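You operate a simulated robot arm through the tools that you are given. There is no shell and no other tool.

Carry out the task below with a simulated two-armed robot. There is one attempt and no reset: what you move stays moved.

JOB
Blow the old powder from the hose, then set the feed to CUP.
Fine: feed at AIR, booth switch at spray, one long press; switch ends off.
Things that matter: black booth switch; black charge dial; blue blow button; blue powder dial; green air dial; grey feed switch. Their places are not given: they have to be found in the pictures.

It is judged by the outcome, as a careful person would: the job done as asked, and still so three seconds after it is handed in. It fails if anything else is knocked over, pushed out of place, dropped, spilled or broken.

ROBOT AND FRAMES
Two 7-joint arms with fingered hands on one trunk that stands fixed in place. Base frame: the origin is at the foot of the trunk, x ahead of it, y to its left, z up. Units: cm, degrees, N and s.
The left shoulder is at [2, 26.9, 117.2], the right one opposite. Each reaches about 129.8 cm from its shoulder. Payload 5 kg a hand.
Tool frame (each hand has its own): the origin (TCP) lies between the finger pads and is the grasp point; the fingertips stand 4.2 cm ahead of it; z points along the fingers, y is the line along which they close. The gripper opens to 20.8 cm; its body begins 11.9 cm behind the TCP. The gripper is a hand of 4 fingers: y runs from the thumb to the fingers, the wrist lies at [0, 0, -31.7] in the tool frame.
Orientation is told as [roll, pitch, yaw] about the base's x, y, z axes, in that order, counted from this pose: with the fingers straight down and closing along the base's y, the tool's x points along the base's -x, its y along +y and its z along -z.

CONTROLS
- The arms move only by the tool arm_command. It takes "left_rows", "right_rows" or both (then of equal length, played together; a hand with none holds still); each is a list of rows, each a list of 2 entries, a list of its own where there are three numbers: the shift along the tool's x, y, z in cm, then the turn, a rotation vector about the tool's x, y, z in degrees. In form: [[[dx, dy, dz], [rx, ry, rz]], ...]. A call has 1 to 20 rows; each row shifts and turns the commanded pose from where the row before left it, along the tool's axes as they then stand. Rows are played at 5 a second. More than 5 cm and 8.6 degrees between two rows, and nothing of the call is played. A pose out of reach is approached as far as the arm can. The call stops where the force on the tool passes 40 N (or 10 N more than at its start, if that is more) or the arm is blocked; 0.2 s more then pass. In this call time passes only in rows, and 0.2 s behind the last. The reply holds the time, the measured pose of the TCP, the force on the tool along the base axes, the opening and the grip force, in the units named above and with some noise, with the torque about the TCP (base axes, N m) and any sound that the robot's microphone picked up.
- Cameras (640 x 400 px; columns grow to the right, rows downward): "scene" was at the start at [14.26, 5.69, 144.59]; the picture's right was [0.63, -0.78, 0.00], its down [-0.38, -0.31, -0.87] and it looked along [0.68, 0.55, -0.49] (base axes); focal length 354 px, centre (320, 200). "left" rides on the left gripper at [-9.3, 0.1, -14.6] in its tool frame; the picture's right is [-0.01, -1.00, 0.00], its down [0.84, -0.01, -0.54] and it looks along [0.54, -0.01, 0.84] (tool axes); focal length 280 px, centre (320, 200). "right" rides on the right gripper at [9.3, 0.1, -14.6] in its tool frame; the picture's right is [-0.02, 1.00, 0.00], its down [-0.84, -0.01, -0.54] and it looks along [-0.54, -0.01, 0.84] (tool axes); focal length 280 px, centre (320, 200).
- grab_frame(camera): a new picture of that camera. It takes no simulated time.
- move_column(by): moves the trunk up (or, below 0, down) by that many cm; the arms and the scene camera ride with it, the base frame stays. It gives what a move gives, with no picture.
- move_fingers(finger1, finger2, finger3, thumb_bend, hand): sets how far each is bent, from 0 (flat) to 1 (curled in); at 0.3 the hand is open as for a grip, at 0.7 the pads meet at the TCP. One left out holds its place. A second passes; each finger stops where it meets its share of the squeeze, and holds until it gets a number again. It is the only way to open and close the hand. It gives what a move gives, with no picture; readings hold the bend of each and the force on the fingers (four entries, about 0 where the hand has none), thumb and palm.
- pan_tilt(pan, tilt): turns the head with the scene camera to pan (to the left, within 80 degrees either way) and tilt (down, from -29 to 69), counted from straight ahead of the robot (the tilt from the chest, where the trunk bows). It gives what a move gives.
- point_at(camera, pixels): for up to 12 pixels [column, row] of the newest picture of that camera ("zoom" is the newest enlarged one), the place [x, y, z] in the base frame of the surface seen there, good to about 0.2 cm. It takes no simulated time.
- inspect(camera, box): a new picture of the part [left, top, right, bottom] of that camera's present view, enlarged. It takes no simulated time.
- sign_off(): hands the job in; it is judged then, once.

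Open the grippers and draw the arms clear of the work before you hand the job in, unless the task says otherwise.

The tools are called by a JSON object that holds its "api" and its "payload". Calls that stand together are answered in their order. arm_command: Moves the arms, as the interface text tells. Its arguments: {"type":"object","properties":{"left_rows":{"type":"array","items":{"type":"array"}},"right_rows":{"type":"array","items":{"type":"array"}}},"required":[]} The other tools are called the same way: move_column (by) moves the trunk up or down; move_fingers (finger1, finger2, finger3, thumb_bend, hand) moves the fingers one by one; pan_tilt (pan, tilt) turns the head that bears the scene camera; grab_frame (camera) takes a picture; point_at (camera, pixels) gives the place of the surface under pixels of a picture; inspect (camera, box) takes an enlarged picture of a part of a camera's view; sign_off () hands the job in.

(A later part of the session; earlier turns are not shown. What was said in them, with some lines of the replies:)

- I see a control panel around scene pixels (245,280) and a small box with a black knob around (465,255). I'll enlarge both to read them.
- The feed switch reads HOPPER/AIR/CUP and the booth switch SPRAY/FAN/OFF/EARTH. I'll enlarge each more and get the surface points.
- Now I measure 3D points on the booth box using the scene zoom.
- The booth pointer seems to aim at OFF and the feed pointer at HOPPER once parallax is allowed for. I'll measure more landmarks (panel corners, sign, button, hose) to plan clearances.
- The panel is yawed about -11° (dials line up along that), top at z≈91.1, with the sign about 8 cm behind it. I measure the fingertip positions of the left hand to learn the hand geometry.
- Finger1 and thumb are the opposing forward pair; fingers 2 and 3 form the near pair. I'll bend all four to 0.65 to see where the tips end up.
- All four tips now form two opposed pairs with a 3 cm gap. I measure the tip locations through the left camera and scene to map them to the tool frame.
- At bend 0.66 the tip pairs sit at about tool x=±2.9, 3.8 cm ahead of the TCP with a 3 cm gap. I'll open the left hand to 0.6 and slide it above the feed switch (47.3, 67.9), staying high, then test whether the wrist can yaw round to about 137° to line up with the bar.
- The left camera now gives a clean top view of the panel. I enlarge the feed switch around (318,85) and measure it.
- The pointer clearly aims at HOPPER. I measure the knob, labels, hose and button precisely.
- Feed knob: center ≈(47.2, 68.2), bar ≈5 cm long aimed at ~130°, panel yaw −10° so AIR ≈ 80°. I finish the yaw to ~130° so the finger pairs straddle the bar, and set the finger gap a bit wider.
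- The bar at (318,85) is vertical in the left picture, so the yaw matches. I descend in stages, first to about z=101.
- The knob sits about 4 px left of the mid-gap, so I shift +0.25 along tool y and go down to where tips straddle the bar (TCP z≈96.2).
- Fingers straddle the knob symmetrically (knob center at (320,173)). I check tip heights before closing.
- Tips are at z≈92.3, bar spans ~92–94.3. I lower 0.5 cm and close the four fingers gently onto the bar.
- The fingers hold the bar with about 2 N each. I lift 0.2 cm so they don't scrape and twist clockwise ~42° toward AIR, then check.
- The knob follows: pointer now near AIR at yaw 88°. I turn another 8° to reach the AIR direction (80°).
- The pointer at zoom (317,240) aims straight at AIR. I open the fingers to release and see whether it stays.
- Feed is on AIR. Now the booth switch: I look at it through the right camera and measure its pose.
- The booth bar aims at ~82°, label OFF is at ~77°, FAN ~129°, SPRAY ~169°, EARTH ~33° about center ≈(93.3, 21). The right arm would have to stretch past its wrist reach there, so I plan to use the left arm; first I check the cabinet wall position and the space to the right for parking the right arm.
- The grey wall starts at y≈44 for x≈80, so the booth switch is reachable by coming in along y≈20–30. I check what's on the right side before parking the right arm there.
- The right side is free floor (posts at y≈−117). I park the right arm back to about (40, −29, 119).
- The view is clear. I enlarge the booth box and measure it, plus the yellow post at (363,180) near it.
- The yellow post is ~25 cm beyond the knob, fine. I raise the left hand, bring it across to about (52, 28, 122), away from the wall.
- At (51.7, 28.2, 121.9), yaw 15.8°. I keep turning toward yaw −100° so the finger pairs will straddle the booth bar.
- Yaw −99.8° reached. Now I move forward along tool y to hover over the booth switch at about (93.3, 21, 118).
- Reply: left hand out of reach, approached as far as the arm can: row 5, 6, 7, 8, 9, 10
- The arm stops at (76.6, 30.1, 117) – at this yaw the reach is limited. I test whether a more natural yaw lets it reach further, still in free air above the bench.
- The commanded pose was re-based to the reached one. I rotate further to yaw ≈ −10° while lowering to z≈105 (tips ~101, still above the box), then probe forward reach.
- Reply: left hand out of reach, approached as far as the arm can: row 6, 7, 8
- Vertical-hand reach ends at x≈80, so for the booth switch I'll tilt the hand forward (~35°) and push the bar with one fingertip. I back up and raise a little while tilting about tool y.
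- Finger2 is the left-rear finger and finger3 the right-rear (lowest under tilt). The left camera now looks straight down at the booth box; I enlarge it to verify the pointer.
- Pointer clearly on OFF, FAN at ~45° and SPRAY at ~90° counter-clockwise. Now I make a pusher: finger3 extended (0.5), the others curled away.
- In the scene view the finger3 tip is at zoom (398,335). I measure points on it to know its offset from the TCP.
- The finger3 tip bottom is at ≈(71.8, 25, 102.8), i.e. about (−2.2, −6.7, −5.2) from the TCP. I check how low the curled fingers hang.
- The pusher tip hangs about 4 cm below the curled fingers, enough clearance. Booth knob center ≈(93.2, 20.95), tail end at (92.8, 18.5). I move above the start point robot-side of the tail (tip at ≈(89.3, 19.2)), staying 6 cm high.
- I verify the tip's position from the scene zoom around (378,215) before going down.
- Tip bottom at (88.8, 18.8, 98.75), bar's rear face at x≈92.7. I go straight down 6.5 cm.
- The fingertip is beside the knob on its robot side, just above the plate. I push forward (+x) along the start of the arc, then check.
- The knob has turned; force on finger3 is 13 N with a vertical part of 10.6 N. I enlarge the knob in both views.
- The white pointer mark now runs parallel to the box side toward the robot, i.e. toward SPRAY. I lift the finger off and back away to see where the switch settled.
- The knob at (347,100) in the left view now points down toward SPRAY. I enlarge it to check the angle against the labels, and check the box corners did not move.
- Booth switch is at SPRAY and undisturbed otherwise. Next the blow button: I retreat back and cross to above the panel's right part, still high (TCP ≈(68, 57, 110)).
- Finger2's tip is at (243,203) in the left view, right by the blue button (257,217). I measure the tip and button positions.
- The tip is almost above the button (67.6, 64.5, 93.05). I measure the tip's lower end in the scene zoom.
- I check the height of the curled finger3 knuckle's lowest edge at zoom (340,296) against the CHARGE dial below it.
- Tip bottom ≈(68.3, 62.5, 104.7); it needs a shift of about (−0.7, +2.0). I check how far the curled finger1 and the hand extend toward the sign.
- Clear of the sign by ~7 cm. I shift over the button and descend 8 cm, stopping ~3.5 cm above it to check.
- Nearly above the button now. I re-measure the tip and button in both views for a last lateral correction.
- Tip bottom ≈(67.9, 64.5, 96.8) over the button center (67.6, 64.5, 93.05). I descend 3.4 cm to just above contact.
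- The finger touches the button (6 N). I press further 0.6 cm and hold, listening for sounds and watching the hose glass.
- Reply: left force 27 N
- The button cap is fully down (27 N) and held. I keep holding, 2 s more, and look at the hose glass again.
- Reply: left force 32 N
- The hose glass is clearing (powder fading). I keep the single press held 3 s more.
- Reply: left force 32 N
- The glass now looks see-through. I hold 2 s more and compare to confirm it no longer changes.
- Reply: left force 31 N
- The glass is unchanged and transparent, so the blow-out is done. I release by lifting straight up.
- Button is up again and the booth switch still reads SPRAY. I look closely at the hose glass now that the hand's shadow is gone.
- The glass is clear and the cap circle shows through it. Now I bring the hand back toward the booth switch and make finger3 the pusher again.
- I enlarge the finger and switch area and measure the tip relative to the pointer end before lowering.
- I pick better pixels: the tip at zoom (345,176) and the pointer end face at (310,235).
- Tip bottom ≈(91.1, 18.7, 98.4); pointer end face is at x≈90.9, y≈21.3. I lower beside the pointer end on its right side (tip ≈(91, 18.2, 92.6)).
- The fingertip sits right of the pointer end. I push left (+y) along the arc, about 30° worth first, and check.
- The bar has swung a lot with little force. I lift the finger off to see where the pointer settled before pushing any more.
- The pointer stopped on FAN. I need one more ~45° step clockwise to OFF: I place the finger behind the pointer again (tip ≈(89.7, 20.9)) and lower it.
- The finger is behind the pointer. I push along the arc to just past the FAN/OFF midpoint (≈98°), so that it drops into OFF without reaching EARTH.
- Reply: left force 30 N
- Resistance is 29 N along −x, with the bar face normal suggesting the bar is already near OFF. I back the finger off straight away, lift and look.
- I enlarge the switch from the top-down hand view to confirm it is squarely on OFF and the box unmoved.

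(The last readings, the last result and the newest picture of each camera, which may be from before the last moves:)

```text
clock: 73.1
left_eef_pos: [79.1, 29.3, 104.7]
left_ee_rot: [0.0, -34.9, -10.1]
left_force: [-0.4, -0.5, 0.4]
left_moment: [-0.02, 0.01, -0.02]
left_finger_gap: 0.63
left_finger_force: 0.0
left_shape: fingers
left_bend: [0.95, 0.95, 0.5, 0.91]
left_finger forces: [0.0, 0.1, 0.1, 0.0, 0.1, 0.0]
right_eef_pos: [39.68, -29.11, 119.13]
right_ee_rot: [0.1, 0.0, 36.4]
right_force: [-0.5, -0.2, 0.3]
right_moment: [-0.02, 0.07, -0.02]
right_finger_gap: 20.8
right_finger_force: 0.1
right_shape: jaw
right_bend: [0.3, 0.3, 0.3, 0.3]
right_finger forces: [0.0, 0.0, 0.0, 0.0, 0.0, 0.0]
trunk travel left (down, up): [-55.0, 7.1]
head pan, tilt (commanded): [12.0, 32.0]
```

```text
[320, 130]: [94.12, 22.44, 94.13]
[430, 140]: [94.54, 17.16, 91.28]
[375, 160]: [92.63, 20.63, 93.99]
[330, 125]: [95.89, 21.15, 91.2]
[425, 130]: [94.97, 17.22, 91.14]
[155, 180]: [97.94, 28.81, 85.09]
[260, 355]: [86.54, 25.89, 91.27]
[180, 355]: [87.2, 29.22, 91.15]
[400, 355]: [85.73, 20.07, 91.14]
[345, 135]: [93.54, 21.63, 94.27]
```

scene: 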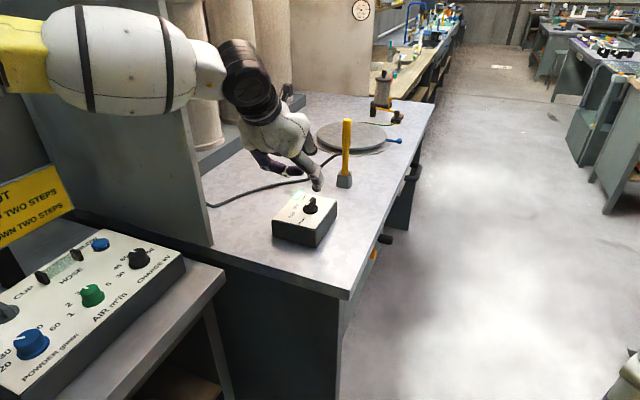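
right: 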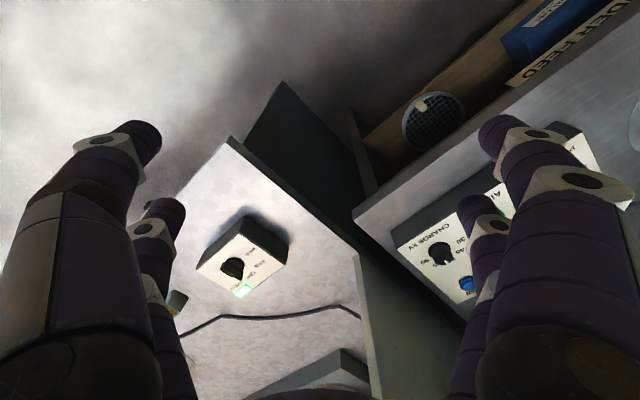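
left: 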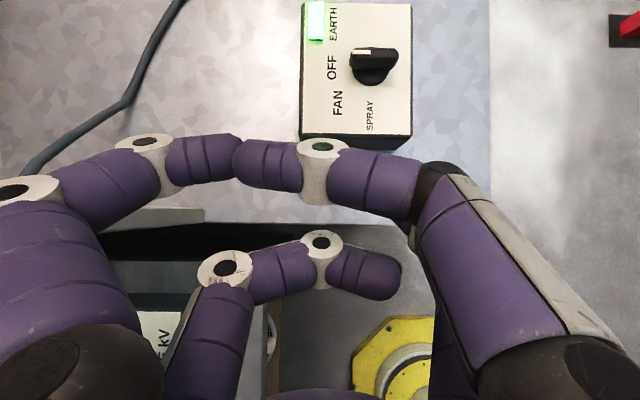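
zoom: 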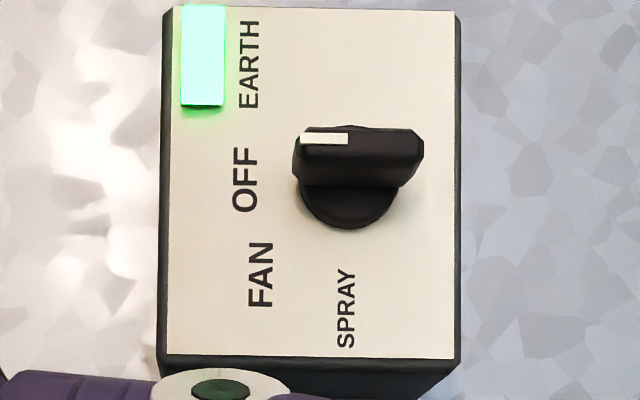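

The pointer is squarely on OFF, same as at the start. Now I go back for the feed switch: retreat, level the hand, and yaw it round toward 80°.

{"api": "arm_command", "payload": {"left_rows": [[[1.76, -0.08, -3.51], [0, 0, 0]], [[1.76, -0.08, -3.51], [0, 0, 0]], [[1.76, -0.08, -3.51], [0, 0, 0]], [[1.76, -0.08, -3.51], [0, 0, 0]], [[1.76, -0.08, -3.51], [0, 0, 0]], [[0, 0, 0], [0, 7, 0]], [[0, 0, 0], [0, 7, 0]], [[0, 0, 0], [0, 7, 0]], [[0, 0, 0], [0, 7, 0]], [[0, 0, 0], [0, 7, 0]], [[0, 0, 0], [0, 0, -8.5]], [[0, 0, 0], [0, 0, -8.5]], [[0, 0, 0], [0, 0, -8.5]], [[0, 0, 0], [0, 0, -8.5]], [[0, 0, 0], [0, 0, -8.5]], [[0, 0, 0], [0, 0, -8.5]], [[0, 0, 0], [0, 0, -8.5]], [[0, 0, 0], [0, 0, -8.5]], [[0, 0, 0], [0, 0, -8.5]], [[0, 0, 0], [0, 0, -8.5]]]}}

{"api": "move_fingers", "payload": {"hand": "left", "finger1": 0.62, "finger2": 0.62, "finger3": 0.62, "thumb_bend": 0.62}}

{"api": "pan_tilt", "payload": {"pan": 42, "tilt": 34}}

{"api": "grab_frame", "payload": {"camera": "scene"}}

```text
clock: 77.3
left_eef_pos: [62.08, 31.85, 114.07]
left_ee_rot: [0.0, 0.0, 74.9]
left_force: [0.0, 0.2, -0.4]
left_moment: [-0.01, 0.03, -0.01]
left_finger_gap: 0.64
left_finger_force: 0.2
left_shape: fingers
left_bend: [0.95, 0.95, 0.5, 0.91]
left_finger forces: [0.0, 0.0, 0.0, 0.0, 0.0, 0.0]
right_eef_pos: [39.64, -29.14, 119.12]
right_ee_rot: [0.0, 0.0, 36.5]
right_force: [-0.6, -0.1, -0.6]
right_moment: [0.03, 0.0, -0.01]
right_finger_gap: 20.78
right_finger_force: 0.1
right_shape: jaw
right_bend: [0.3, 0.3, 0.3, 0.3]
right_finger forces: [0.0, 0.1, 0.1, 0.0, 0.0, 0.1]
trunk travel left (down, up): [-55.0, 7.1]
head pan, tilt (commanded): [12.0, 32.0]
```

```text
clock: 78.3
left_eef_pos: [61.86, 31.81, 113.91]
left_ee_rot: [0.0, 0.1, 74.8]
left_force: [-0.4, 0.0, 1.0]
left_moment: [-0.01, -0.02, -0.01]
left_finger_gap: 4.99
left_finger_force: 0.1
left_shape: fingers
left_bend: [0.62, 0.62, 0.62, 0.62]
left_finger forces: [0.0, 0.0, 0.1, 0.1, 0.0, 0.0]
right_eef_pos: [39.74, -29.18, 119.09]
right_ee_rot: [0.0, 0.0, 36.5]
right_force: [0.4, 0.4, -0.2]
right_moment: [-0.01, -0.01, -0.03]
right_finger_gap: 20.79
right_finger_force: 0.0
right_shape: jaw
right_bend: [0.3, 0.3, 0.3, 0.3]
right_finger forces: [0.0, 0.0, 0.0, 0.0, 0.1, 0.0]
trunk travel left (down, up): [-55.0, 7.1]
head pan, tilt (commanded): [12.0, 32.0]
```

```text
clock: 79.3
left_eef_pos: [61.92, 31.8, 114.0]
left_ee_rot: [0.1, 0.0, 74.8]
left_force: [0.7, -0.4, 0.1]
left_moment: [0.0, -0.03, 0.02]
left_finger_gap: 5.0
left_finger_force: 0.0
left_shape: fingers
left_bend: [0.62, 0.62, 0.62, 0.62]
left_finger forces: [0.1, 0.1, 0.1, 0.0, 0.1, 0.1]
right_eef_pos: [39.63, -29.18, 119.18]
right_ee_rot: [0.1, 0.1, 36.5]
right_force: [-0.2, 0.3, -0.4]
right_moment: [-0.03, 0.0, 0.0]
right_finger_gap: 20.74
right_finger_force: 0.1
right_shape: jaw
right_bend: [0.3, 0.3, 0.3, 0.3]
right_finger forces: [0.0, 0.0, 0.0, 0.0, 0.0, 0.0]
trunk travel left (down, up): [-55.0, 7.1]
head pan, tilt (commanded): [42.0, 34.0]
```

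```text
taken
```

scene: 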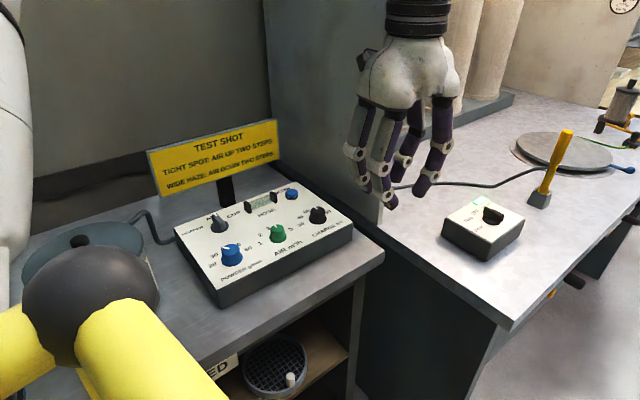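

I carry the hand across to above the feed switch and set yaw to 80°.

{"api": "arm_command", "payload": {"left_rows": [[[-3.46, 2.64, 0], [0, 0, 0]], [[-3.46, 2.64, 0], [0, 0, 0]], [[-3.46, 2.64, 0], [0, 0, 0]], [[-3.46, 2.64, 0], [0, 0, 0]], [[-3.46, 2.64, 0], [0, 0, 0]], [[-3.46, 2.64, 0], [0, 0, 0]], [[-3.46, 2.64, 0], [0, 0, 0]], [[-3.46, 2.64, 0], [0, 0, 0]], [[-3.46, 2.64, 0], [0, 0, 0]], [[0, 0, 0], [0, 0, -5.2]], [[0, 0, 0], [0, 0, 0]]]}}

{"api": "grab_frame", "payload": {"camera": "left"}}

{"api": "grab_frame", "payload": {"camera": "scene"}}

```text
clock: 81.7
left_eef_pos: [47.13, 68.08, 113.8]
left_ee_rot: [0.0, 0.0, 80.0]
left_force: [-0.1, 0.5, -0.5]
left_moment: [-0.13, -0.04, -0.02]
left_finger_gap: 5.02
left_finger_force: 0.0
left_shape: fingers
left_bend: [0.62, 0.62, 0.62, 0.62]
left_finger forces: [0.0, 0.0, 0.0, 0.0, 0.0, 0.0]
right_eef_pos: [39.68, -29.0, 119.35]
right_ee_rot: [0.0, 0.0, 36.4]
right_force: [0.3, 1.8, 0.3]
right_moment: [-0.11, 0.03, -0.04]
right_finger_gap: 20.8
right_finger_force: 0.0
right_shape: jaw
right_bend: [0.3, 0.3, 0.3, 0.3]
right_finger forces: [0.1, 0.0, 0.0, 0.0, 0.0, 0.1]
trunk travel left (down, up): [-55.0, 7.1]
head pan, tilt (commanded): [42.0, 34.0]
```

```text
taken
```

left: 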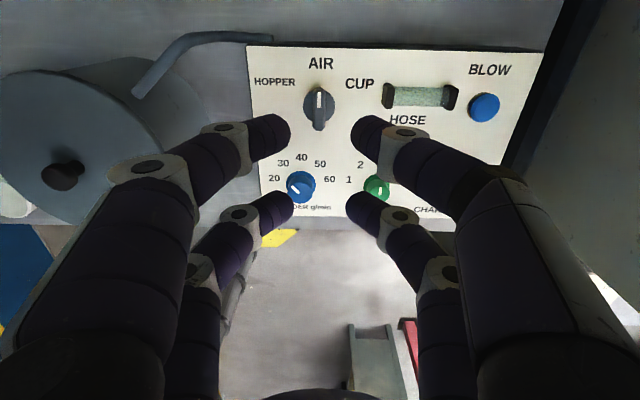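

```text
taken
```

scene: 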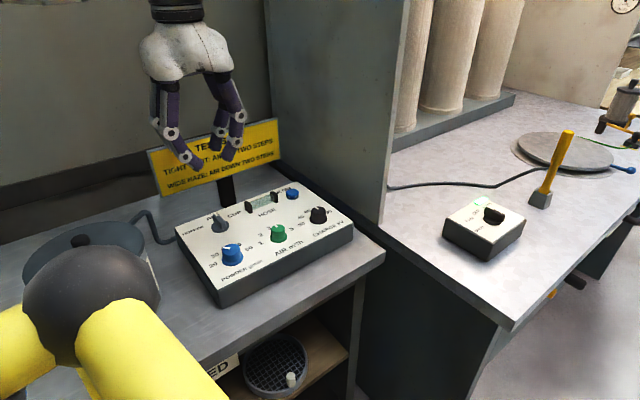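

Aligned over the feed switch (pointer at AIR, (319,100)). I descend to straddle the bar again (TCP z≈96.3).

{"api": "arm_command", "payload": {"left_rows": [[[0, 0, 4], [0, 0, 0]], [[0, 0, 4], [0, 0, 0]], [[0, 0, 4], [0, 0, 0]], [[0, 0, 2], [0, 0, 0]], [[0, 0, 2], [0, 0, 0]], [[0, 0, 1.3], [0, 0, 0]], [[0, 0, 0], [0, 0, 0]]]}}

{"api": "grab_frame", "payload": {"camera": "left"}}

```text
clock: 83.3
left_eef_pos: [47.24, 68.2, 96.71]
left_ee_rot: [0.0, 0.0, 80.0]
left_force: [0.1, 0.4, 0.2]
left_moment: [-0.01, -0.02, 0.02]
left_finger_gap: 5.0
left_finger_force: 0.1
left_shape: fingers
left_bend: [0.62, 0.62, 0.62, 0.62]
left_finger forces: [0.0, 0.1, 0.1, 0.0, 0.0, 0.0]
right_eef_pos: [39.71, -29.2, 119.32]
right_ee_rot: [0.0, -0.1, 36.5]
right_force: [0.5, 0.0, -0.2]
right_moment: [-0.01, 0.0, 0.0]
right_finger_gap: 20.79
right_finger_force: 0.1
right_shape: jaw
right_bend: [0.3, 0.3, 0.3, 0.3]
right_finger forces: [0.0, 0.0, 0.0, 0.1, 0.1, 0.0]
trunk travel left (down, up): [-55.0, 7.1]
head pan, tilt (commanded): [42.0, 34.0]
```

```text
taken
```

left: 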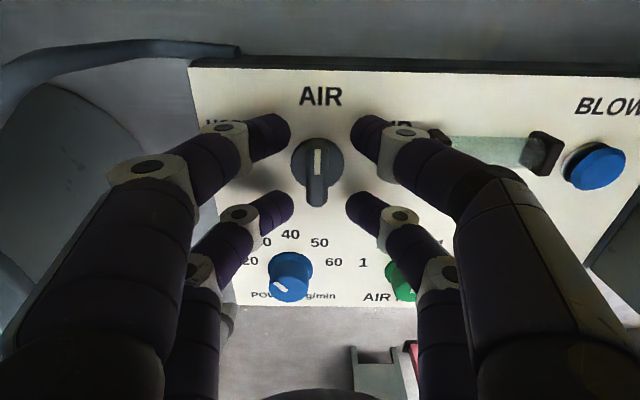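

Knob is ~3 px left of the mid-gap; I shift +0.2 in tool y, lower 0.55 cm and close gently.

{"api": "arm_command", "payload": {"left_rows": [[[0, 0.2, 0.55], [0, 0, 0]], [[0, 0, 0], [0, 0, 0]]]}}

{"api": "move_fingers", "payload": {"hand": "left", "finger1": 0.69, "finger2": 0.69, "finger3": 0.69, "thumb_bend": 0.69}}

{"api": "grab_frame", "payload": {"camera": "left"}}

```text
clock: 83.9
left_eef_pos: [47.19, 68.16, 96.21]
left_ee_rot: [0.0, 0.0, 80.0]
left_force: [0.1, -0.5, -0.1]
left_moment: [0.07, 0.05, 0.0]
left_finger_gap: 4.99
left_finger_force: 0.1
left_shape: fingers
left_bend: [0.62, 0.62, 0.62, 0.62]
left_finger forces: [0.0, 0.0, 0.0, 0.1, 0.0, 0.0]
right_eef_pos: [39.73, -29.13, 119.16]
right_ee_rot: [0.0, -0.1, 36.5]
right_force: [-0.6, 0.5, 0.2]
right_moment: [0.02, 0.01, -0.01]
right_finger_gap: 20.76
right_finger_force: 0.1
right_shape: jaw
right_bend: [0.3, 0.3, 0.3, 0.3]
right_finger forces: [0.0, 0.0, 0.1, 0.0, 0.0, 0.0]
trunk travel left (down, up): [-55.0, 7.1]
head pan, tilt (commanded): [42.0, 34.0]
```

```text
clock: 84.9
left_eef_pos: [47.15, 68.33, 96.09]
left_ee_rot: [0.0, 0.0, 80.0]
left_force: [0.3, -0.1, -1.5]
left_moment: [0.01, 0.01, -0.03]
left_finger_gap: 2.1
left_finger_force: 4.3
left_shape: fingers
left_bend: [0.68, 0.68, 0.68, 0.68]
left_finger forces: [1.7, 2.1, 2.3, 0.1, 2.3, 0.0]
right_eef_pos: [39.66, -29.19, 119.21]
right_ee_rot: [0.0, 0.0, 36.5]
right_force: [0.7, 0.7, -0.3]
right_moment: [0.01, -0.03, -0.01]
right_finger_gap: 20.81
right_finger_force: 0.1
right_shape: jaw
right_bend: [0.3, 0.3, 0.3, 0.3]
right_finger forces: [0.1, 0.0, 0.0, 0.0, 0.0, 0.0]
trunk travel left (down, up): [-55.0, 7.1]
head pan, tilt (commanded): [42.0, 34.0]
```

```text
taken
```

left: 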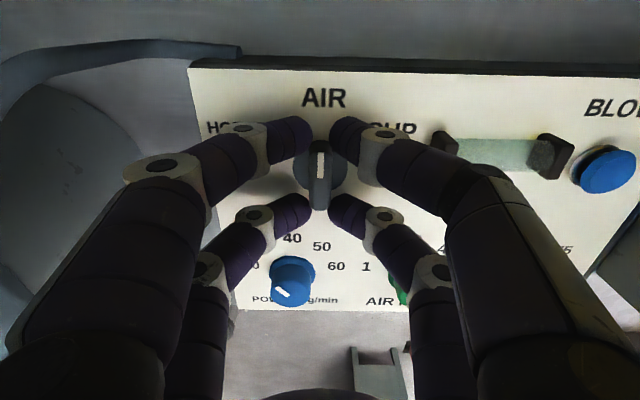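

Grip is even (~2 N each). I twist clockwise 44° toward CUP and check.

{"api": "arm_command", "payload": {"left_rows": [[[0, 0, 0], [0, 0, 5.5]], [[0, 0, 0], [0, 0, 5.5]], [[0, 0, 0], [0, 0, 5.5]], [[0, 0, 0], [0, 0, 5.5]], [[0, 0, 0], [0, 0, 5.5]], [[0, 0, 0], [0, 0, 5.5]], [[0, 0, 0], [0, 0, 5.5]], [[0, 0, 0], [0, 0, 5.5]], [[0, 0, 0], [0, 0, 0]]]}}

{"api": "grab_frame", "payload": {"camera": "left"}}

{"api": "inspect", "payload": {"camera": "scene", "box": [150, 150, 330, 280]}}

```text
clock: 86.9
left_eef_pos: [47.03, 68.14, 96.23]
left_ee_rot: [0.0, 0.0, 35.9]
left_force: [5.2, -0.2, -3.2]
left_moment: [-0.02, -0.16, -0.01]
left_finger_gap: 2.15
left_finger_force: 4.5
left_shape: fingers
left_bend: [0.68, 0.68, 0.67, 0.68]
left_finger forces: [1.9, 1.2, 2.1, 0.0, 3.5, 0.0]
right_eef_pos: [39.75, -29.14, 119.11]
right_ee_rot: [0.1, 0.0, 36.5]
right_force: [-0.2, -0.2, 1.2]
right_moment: [-0.01, 0.0, 0.03]
right_finger_gap: 20.78
right_finger_force: 0.0
right_shape: jaw
right_bend: [0.3, 0.3, 0.3, 0.3]
right_finger forces: [0.1, 0.0, 0.1, 0.0, 0.0, 0.0]
trunk travel left (down, up): [-55.0, 7.1]
head pan, tilt (commanded): [42.0, 34.0]
```

```text
taken
```

left: 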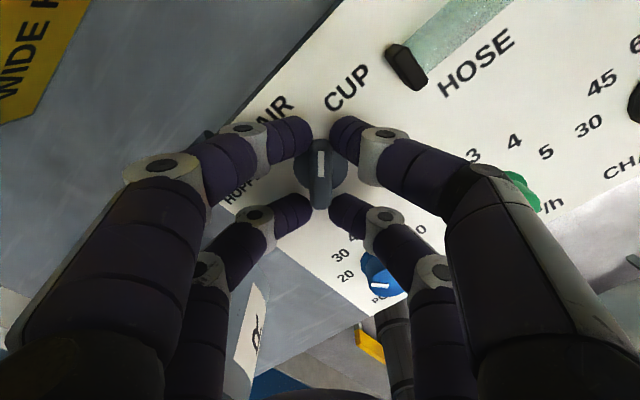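

```text
3.08 times, centred on (240, 215) of scene
```

zoom: 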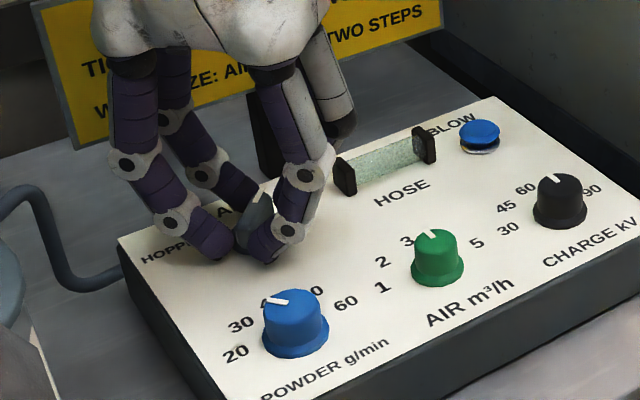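

The pointer is at ~36°; I turn another 7° to CUP (≈29–30°), then release and check.

{"api": "arm_command", "payload": {"left_rows": [[[0, 0, 0], [0, 0, 3.5]], [[0, 0, 0], [0, 0, 3.5]], [[0, 0, 0], [0, 0, 0]]]}}

{"api": "move_fingers", "payload": {"hand": "left", "finger1": 0.62, "finger2": 0.62, "finger3": 0.62, "thumb_bend": 0.62}}

{"api": "grab_frame", "payload": {"camera": "left"}}

```text
clock: 87.7
left_eef_pos: [47.1, 68.09, 96.1]
left_ee_rot: [-0.1, 0.0, 29.0]
left_force: [5.3, 0.6, -0.1]
left_moment: [-0.01, -0.16, 0.06]
left_finger_gap: 2.12
left_finger_force: 4.9
left_shape: fingers
left_bend: [0.68, 0.68, 0.67, 0.68]
left_finger forces: [2.1, 1.3, 2.2, 0.1, 3.5, 0.0]
right_eef_pos: [39.74, -29.12, 119.18]
right_ee_rot: [0.0, -0.1, 36.6]
right_force: [-0.9, 0.4, 0.6]
right_moment: [0.0, -0.02, 0.02]
right_finger_gap: 20.8
right_finger_force: 0.1
right_shape: jaw
right_bend: [0.3, 0.3, 0.3, 0.3]
right_finger forces: [0.0, 0.1, 0.0, 0.1, 0.0, 0.0]
trunk travel left (down, up): [-55.0, 7.1]
head pan, tilt (commanded): [42.0, 34.0]
```

```text
clock: 88.7
left_eef_pos: [46.97, 68.22, 96.21]
left_ee_rot: [-0.1, 0.0, 29.1]
left_force: [0.1, -0.4, -0.7]
left_moment: [-0.01, 0.0, 0.01]
left_finger_gap: 4.96
left_finger_force: 0.0
left_shape: fingers
left_bend: [0.62, 0.62, 0.62, 0.62]
left_finger forces: [0.0, 0.0, 0.0, 0.1, 0.0, 0.0]
right_eef_pos: [39.68, -29.26, 119.25]
right_ee_rot: [0.0, -0.1, 36.6]
right_force: [-0.9, -0.2, -0.4]
right_moment: [0.01, 0.02, 0.01]
right_finger_gap: 20.81
right_finger_force: 0.2
right_shape: jaw
right_bend: [0.3, 0.3, 0.3, 0.3]
right_finger forces: [0.0, 0.0, 0.1, 0.1, 0.0, 0.0]
trunk travel left (down, up): [-55.0, 7.1]
head pan, tilt (commanded): [42.0, 34.0]
```

```text
taken
```

left: 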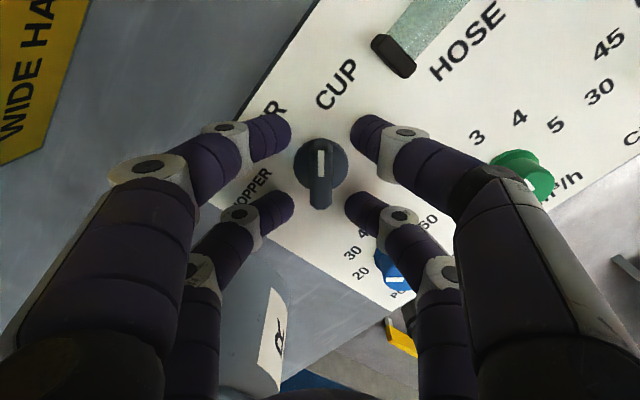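

Released, the pointer stays toward CUP. I lift straight up and withdraw to the start area, then open the hand.

{"api": "arm_command", "payload": {"left_rows": [[[0, 0, -2], [0, 0, 0]], [[0, 0, -3.5], [0, 0, 0]], [[0, 0, -4], [0, 0, 0]], [[0, 0, -4], [0, 0, 0]], [[0, 0, -4], [0, 0, 0]], [[0, 0, -4], [0, 0, 0]], [[0, 0, -4], [0, 0, 0]], [[0, 0, -3], [0, 0, 0]], [[4, 0, 0], [0, 0, 0]], [[4, 0, 0], [0, 0, 0]], [[4, 0, 0], [0, 0, 0]], [[4, 0, 0], [0, 0, 0]], [[0, 0, 0], [0, 0, 0]]]}}

{"api": "move_fingers", "payload": {"hand": "left", "finger1": 0.3, "finger2": 0.3, "finger3": 0.3, "thumb_bend": 0.3}}

{"api": "grab_frame", "payload": {"camera": "scene"}}

{"api": "inspect", "payload": {"camera": "scene", "box": [165, 170, 365, 310]}}

{"api": "inspect", "payload": {"camera": "scene", "box": [435, 180, 535, 270]}}

```text
clock: 91.5
left_eef_pos: [33.18, 60.34, 124.53]
left_ee_rot: [0.0, 0.0, 28.9]
left_force: [0.3, 0.1, -0.5]
left_moment: [-0.03, 0.02, -0.04]
left_finger_gap: 4.93
left_finger_force: 0.1
left_shape: fingers
left_bend: [0.62, 0.62, 0.62, 0.62]
left_finger forces: [0.0, 0.0, 0.0, 0.0, 0.0, 0.0]
right_eef_pos: [39.69, -29.2, 119.2]
right_ee_rot: [0.0, 0.0, 36.5]
right_force: [-0.4, -0.6, -0.2]
right_moment: [-0.01, 0.01, -0.02]
right_finger_gap: 20.8
right_finger_force: 0.0
right_shape: jaw
right_bend: [0.3, 0.3, 0.3, 0.3]
right_finger forces: [0.0, 0.1, 0.0, 0.0, 0.1, 0.0]
trunk travel left (down, up): [-55.0, 7.1]
head pan, tilt (commanded): [42.0, 34.0]
```

```text
clock: 92.5
left_eef_pos: [33.17, 60.42, 124.46]
left_ee_rot: [0.0, 0.0, 29.0]
left_force: [0.5, 1.5, 0.8]
left_moment: [0.0, -0.02, 0.01]
left_finger_gap: 21.81
left_finger_force: 0.1
left_shape: fingers
left_bend: [0.3, 0.3, 0.3, 0.3]
left_finger forces: [0.1, 0.0, 0.1, 0.0, 0.1, 0.1]
right_eef_pos: [39.67, -29.21, 119.16]
right_ee_rot: [-0.1, 0.0, 36.6]
right_force: [0.0, -0.2, 0.2]
right_moment: [-0.03, 0.03, 0.02]
right_finger_gap: 20.8
right_finger_force: 0.0
right_shape: jaw
right_bend: [0.3, 0.3, 0.3, 0.3]
right_finger forces: [0.0, 0.0, 0.0, 0.1, 0.0, 0.0]
trunk travel left (down, up): [-55.0, 7.1]
head pan, tilt (commanded): [42.0, 34.0]
```

```text
taken
```

scene: 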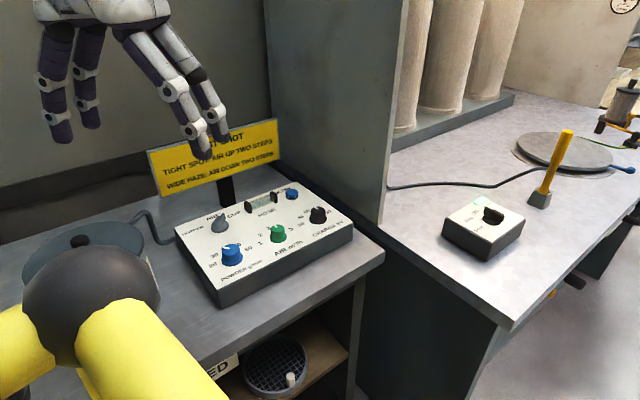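

```text
2.86 times, centred on (265, 240) of scene
```

zoom: 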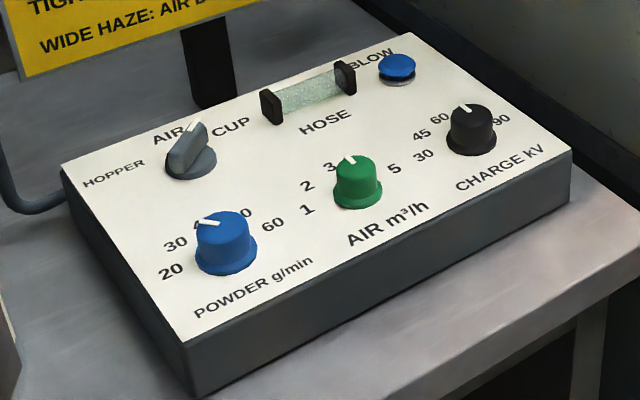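

```text
4.44 times, centred on (485, 225) of scene
```

zoom: 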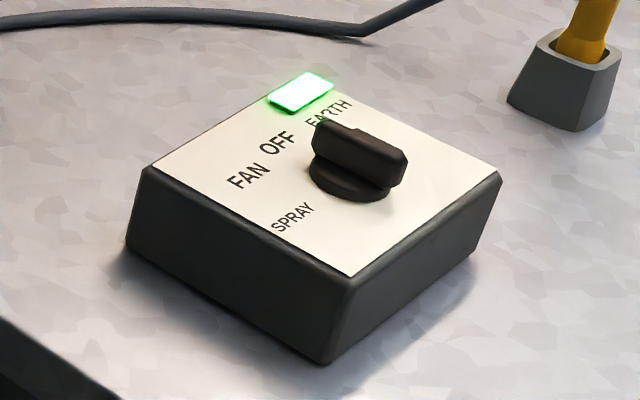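

I verify the feed pointer angle in 3D and take a last close look at the hose glass.

{"api": "inspect", "payload": {"camera": "scene", "box": [200, 200, 260, 245]}}

{"api": "point_at", "payload": {"camera": "zoom", "pixels": [[240, 95], [160, 165], [215, 120], [190, 140], [340, 110], [165, 110], [250, 115], [170, 150]]}}

{"api": "inspect", "payload": {"camera": "scene", "box": [240, 180, 300, 225]}}

{"api": "grab_frame", "payload": {"camera": "left"}}

```text
8.89 times, centred on (230, 222) of scene
```

zoom: 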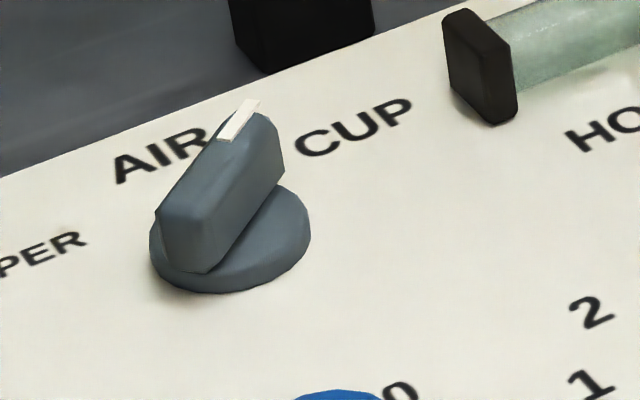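

```text
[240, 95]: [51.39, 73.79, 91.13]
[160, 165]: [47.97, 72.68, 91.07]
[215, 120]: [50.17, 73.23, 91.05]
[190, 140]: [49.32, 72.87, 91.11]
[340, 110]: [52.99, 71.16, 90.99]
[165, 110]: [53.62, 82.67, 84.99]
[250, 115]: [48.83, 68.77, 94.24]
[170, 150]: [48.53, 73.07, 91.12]
```

```text
8.89 times, centred on (270, 202) of scene
```

zoom: 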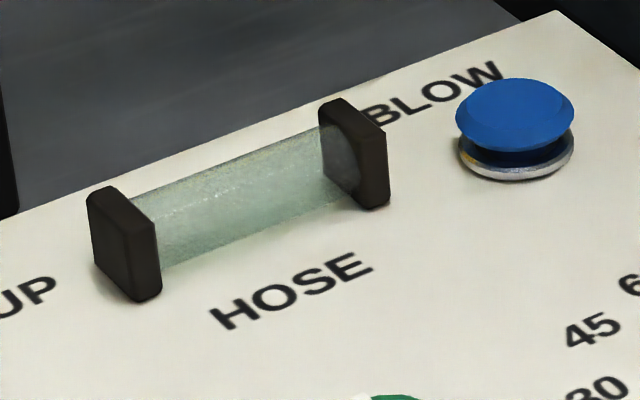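

```text
taken
```

left: 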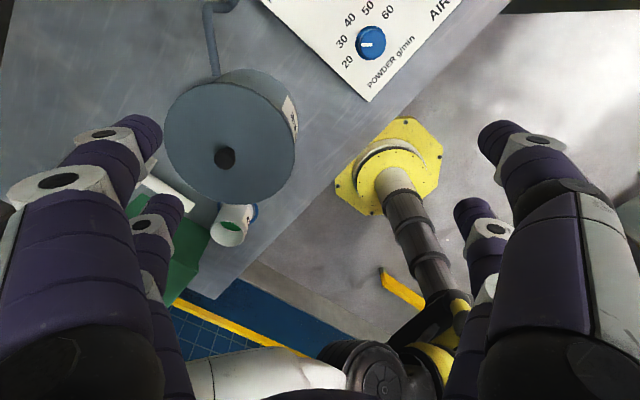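

Hose glass is clear and the button is up. One last check of the feed bar's ends to confirm the CUP angle.

{"api": "inspect", "payload": {"camera": "scene", "box": [200, 200, 260, 245]}}

{"api": "point_at", "payload": {"camera": "zoom", "pixels": [[250, 108], [230, 132], [175, 200], [265, 125], [190, 205], [240, 118], [195, 180]]}}

```text
8.89 times, centred on (230, 222) of scene
```

zoom: 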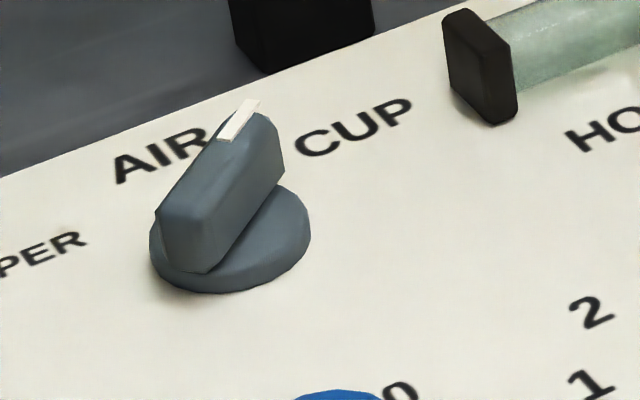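

```text
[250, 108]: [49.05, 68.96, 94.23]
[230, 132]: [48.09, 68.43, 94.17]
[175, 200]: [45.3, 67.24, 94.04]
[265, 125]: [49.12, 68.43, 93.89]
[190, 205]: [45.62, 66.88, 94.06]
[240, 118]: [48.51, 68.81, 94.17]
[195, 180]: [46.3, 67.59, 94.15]
```

The bar runs at about 25–27° toward CUP, the booth switch is OFF, the hose is clear, and the dials look unchanged. Both hands are open and away from the work, so I hand the job in.

{"api": "sign_off", "payload": {}}

```text
The job is handed in.
```

The old powder is blown out of the hose, the feed is set to CUP, and the job is handed in.

- **Blow-out:** I set the feed to AIR and turned the booth switch from OFF to SPRAY. I then held the blow button for one press of about 7 seconds. The hose glass went from cloudy to clear during the press and had stopped changing before I let go.
- **End state:** The booth switch is back on OFF and the feed pointer is on CUP. The powder, air and charge dials look unchanged.
- **Resistance at the booth switch:** On the last push to OFF the finger met about 29 N, and I backed off at once. The switch was already squarely on OFF, and the booth box did not move.
- **Surroundings:** I saw nothing knocked over or shifted. Both hands are open and clear of the work.
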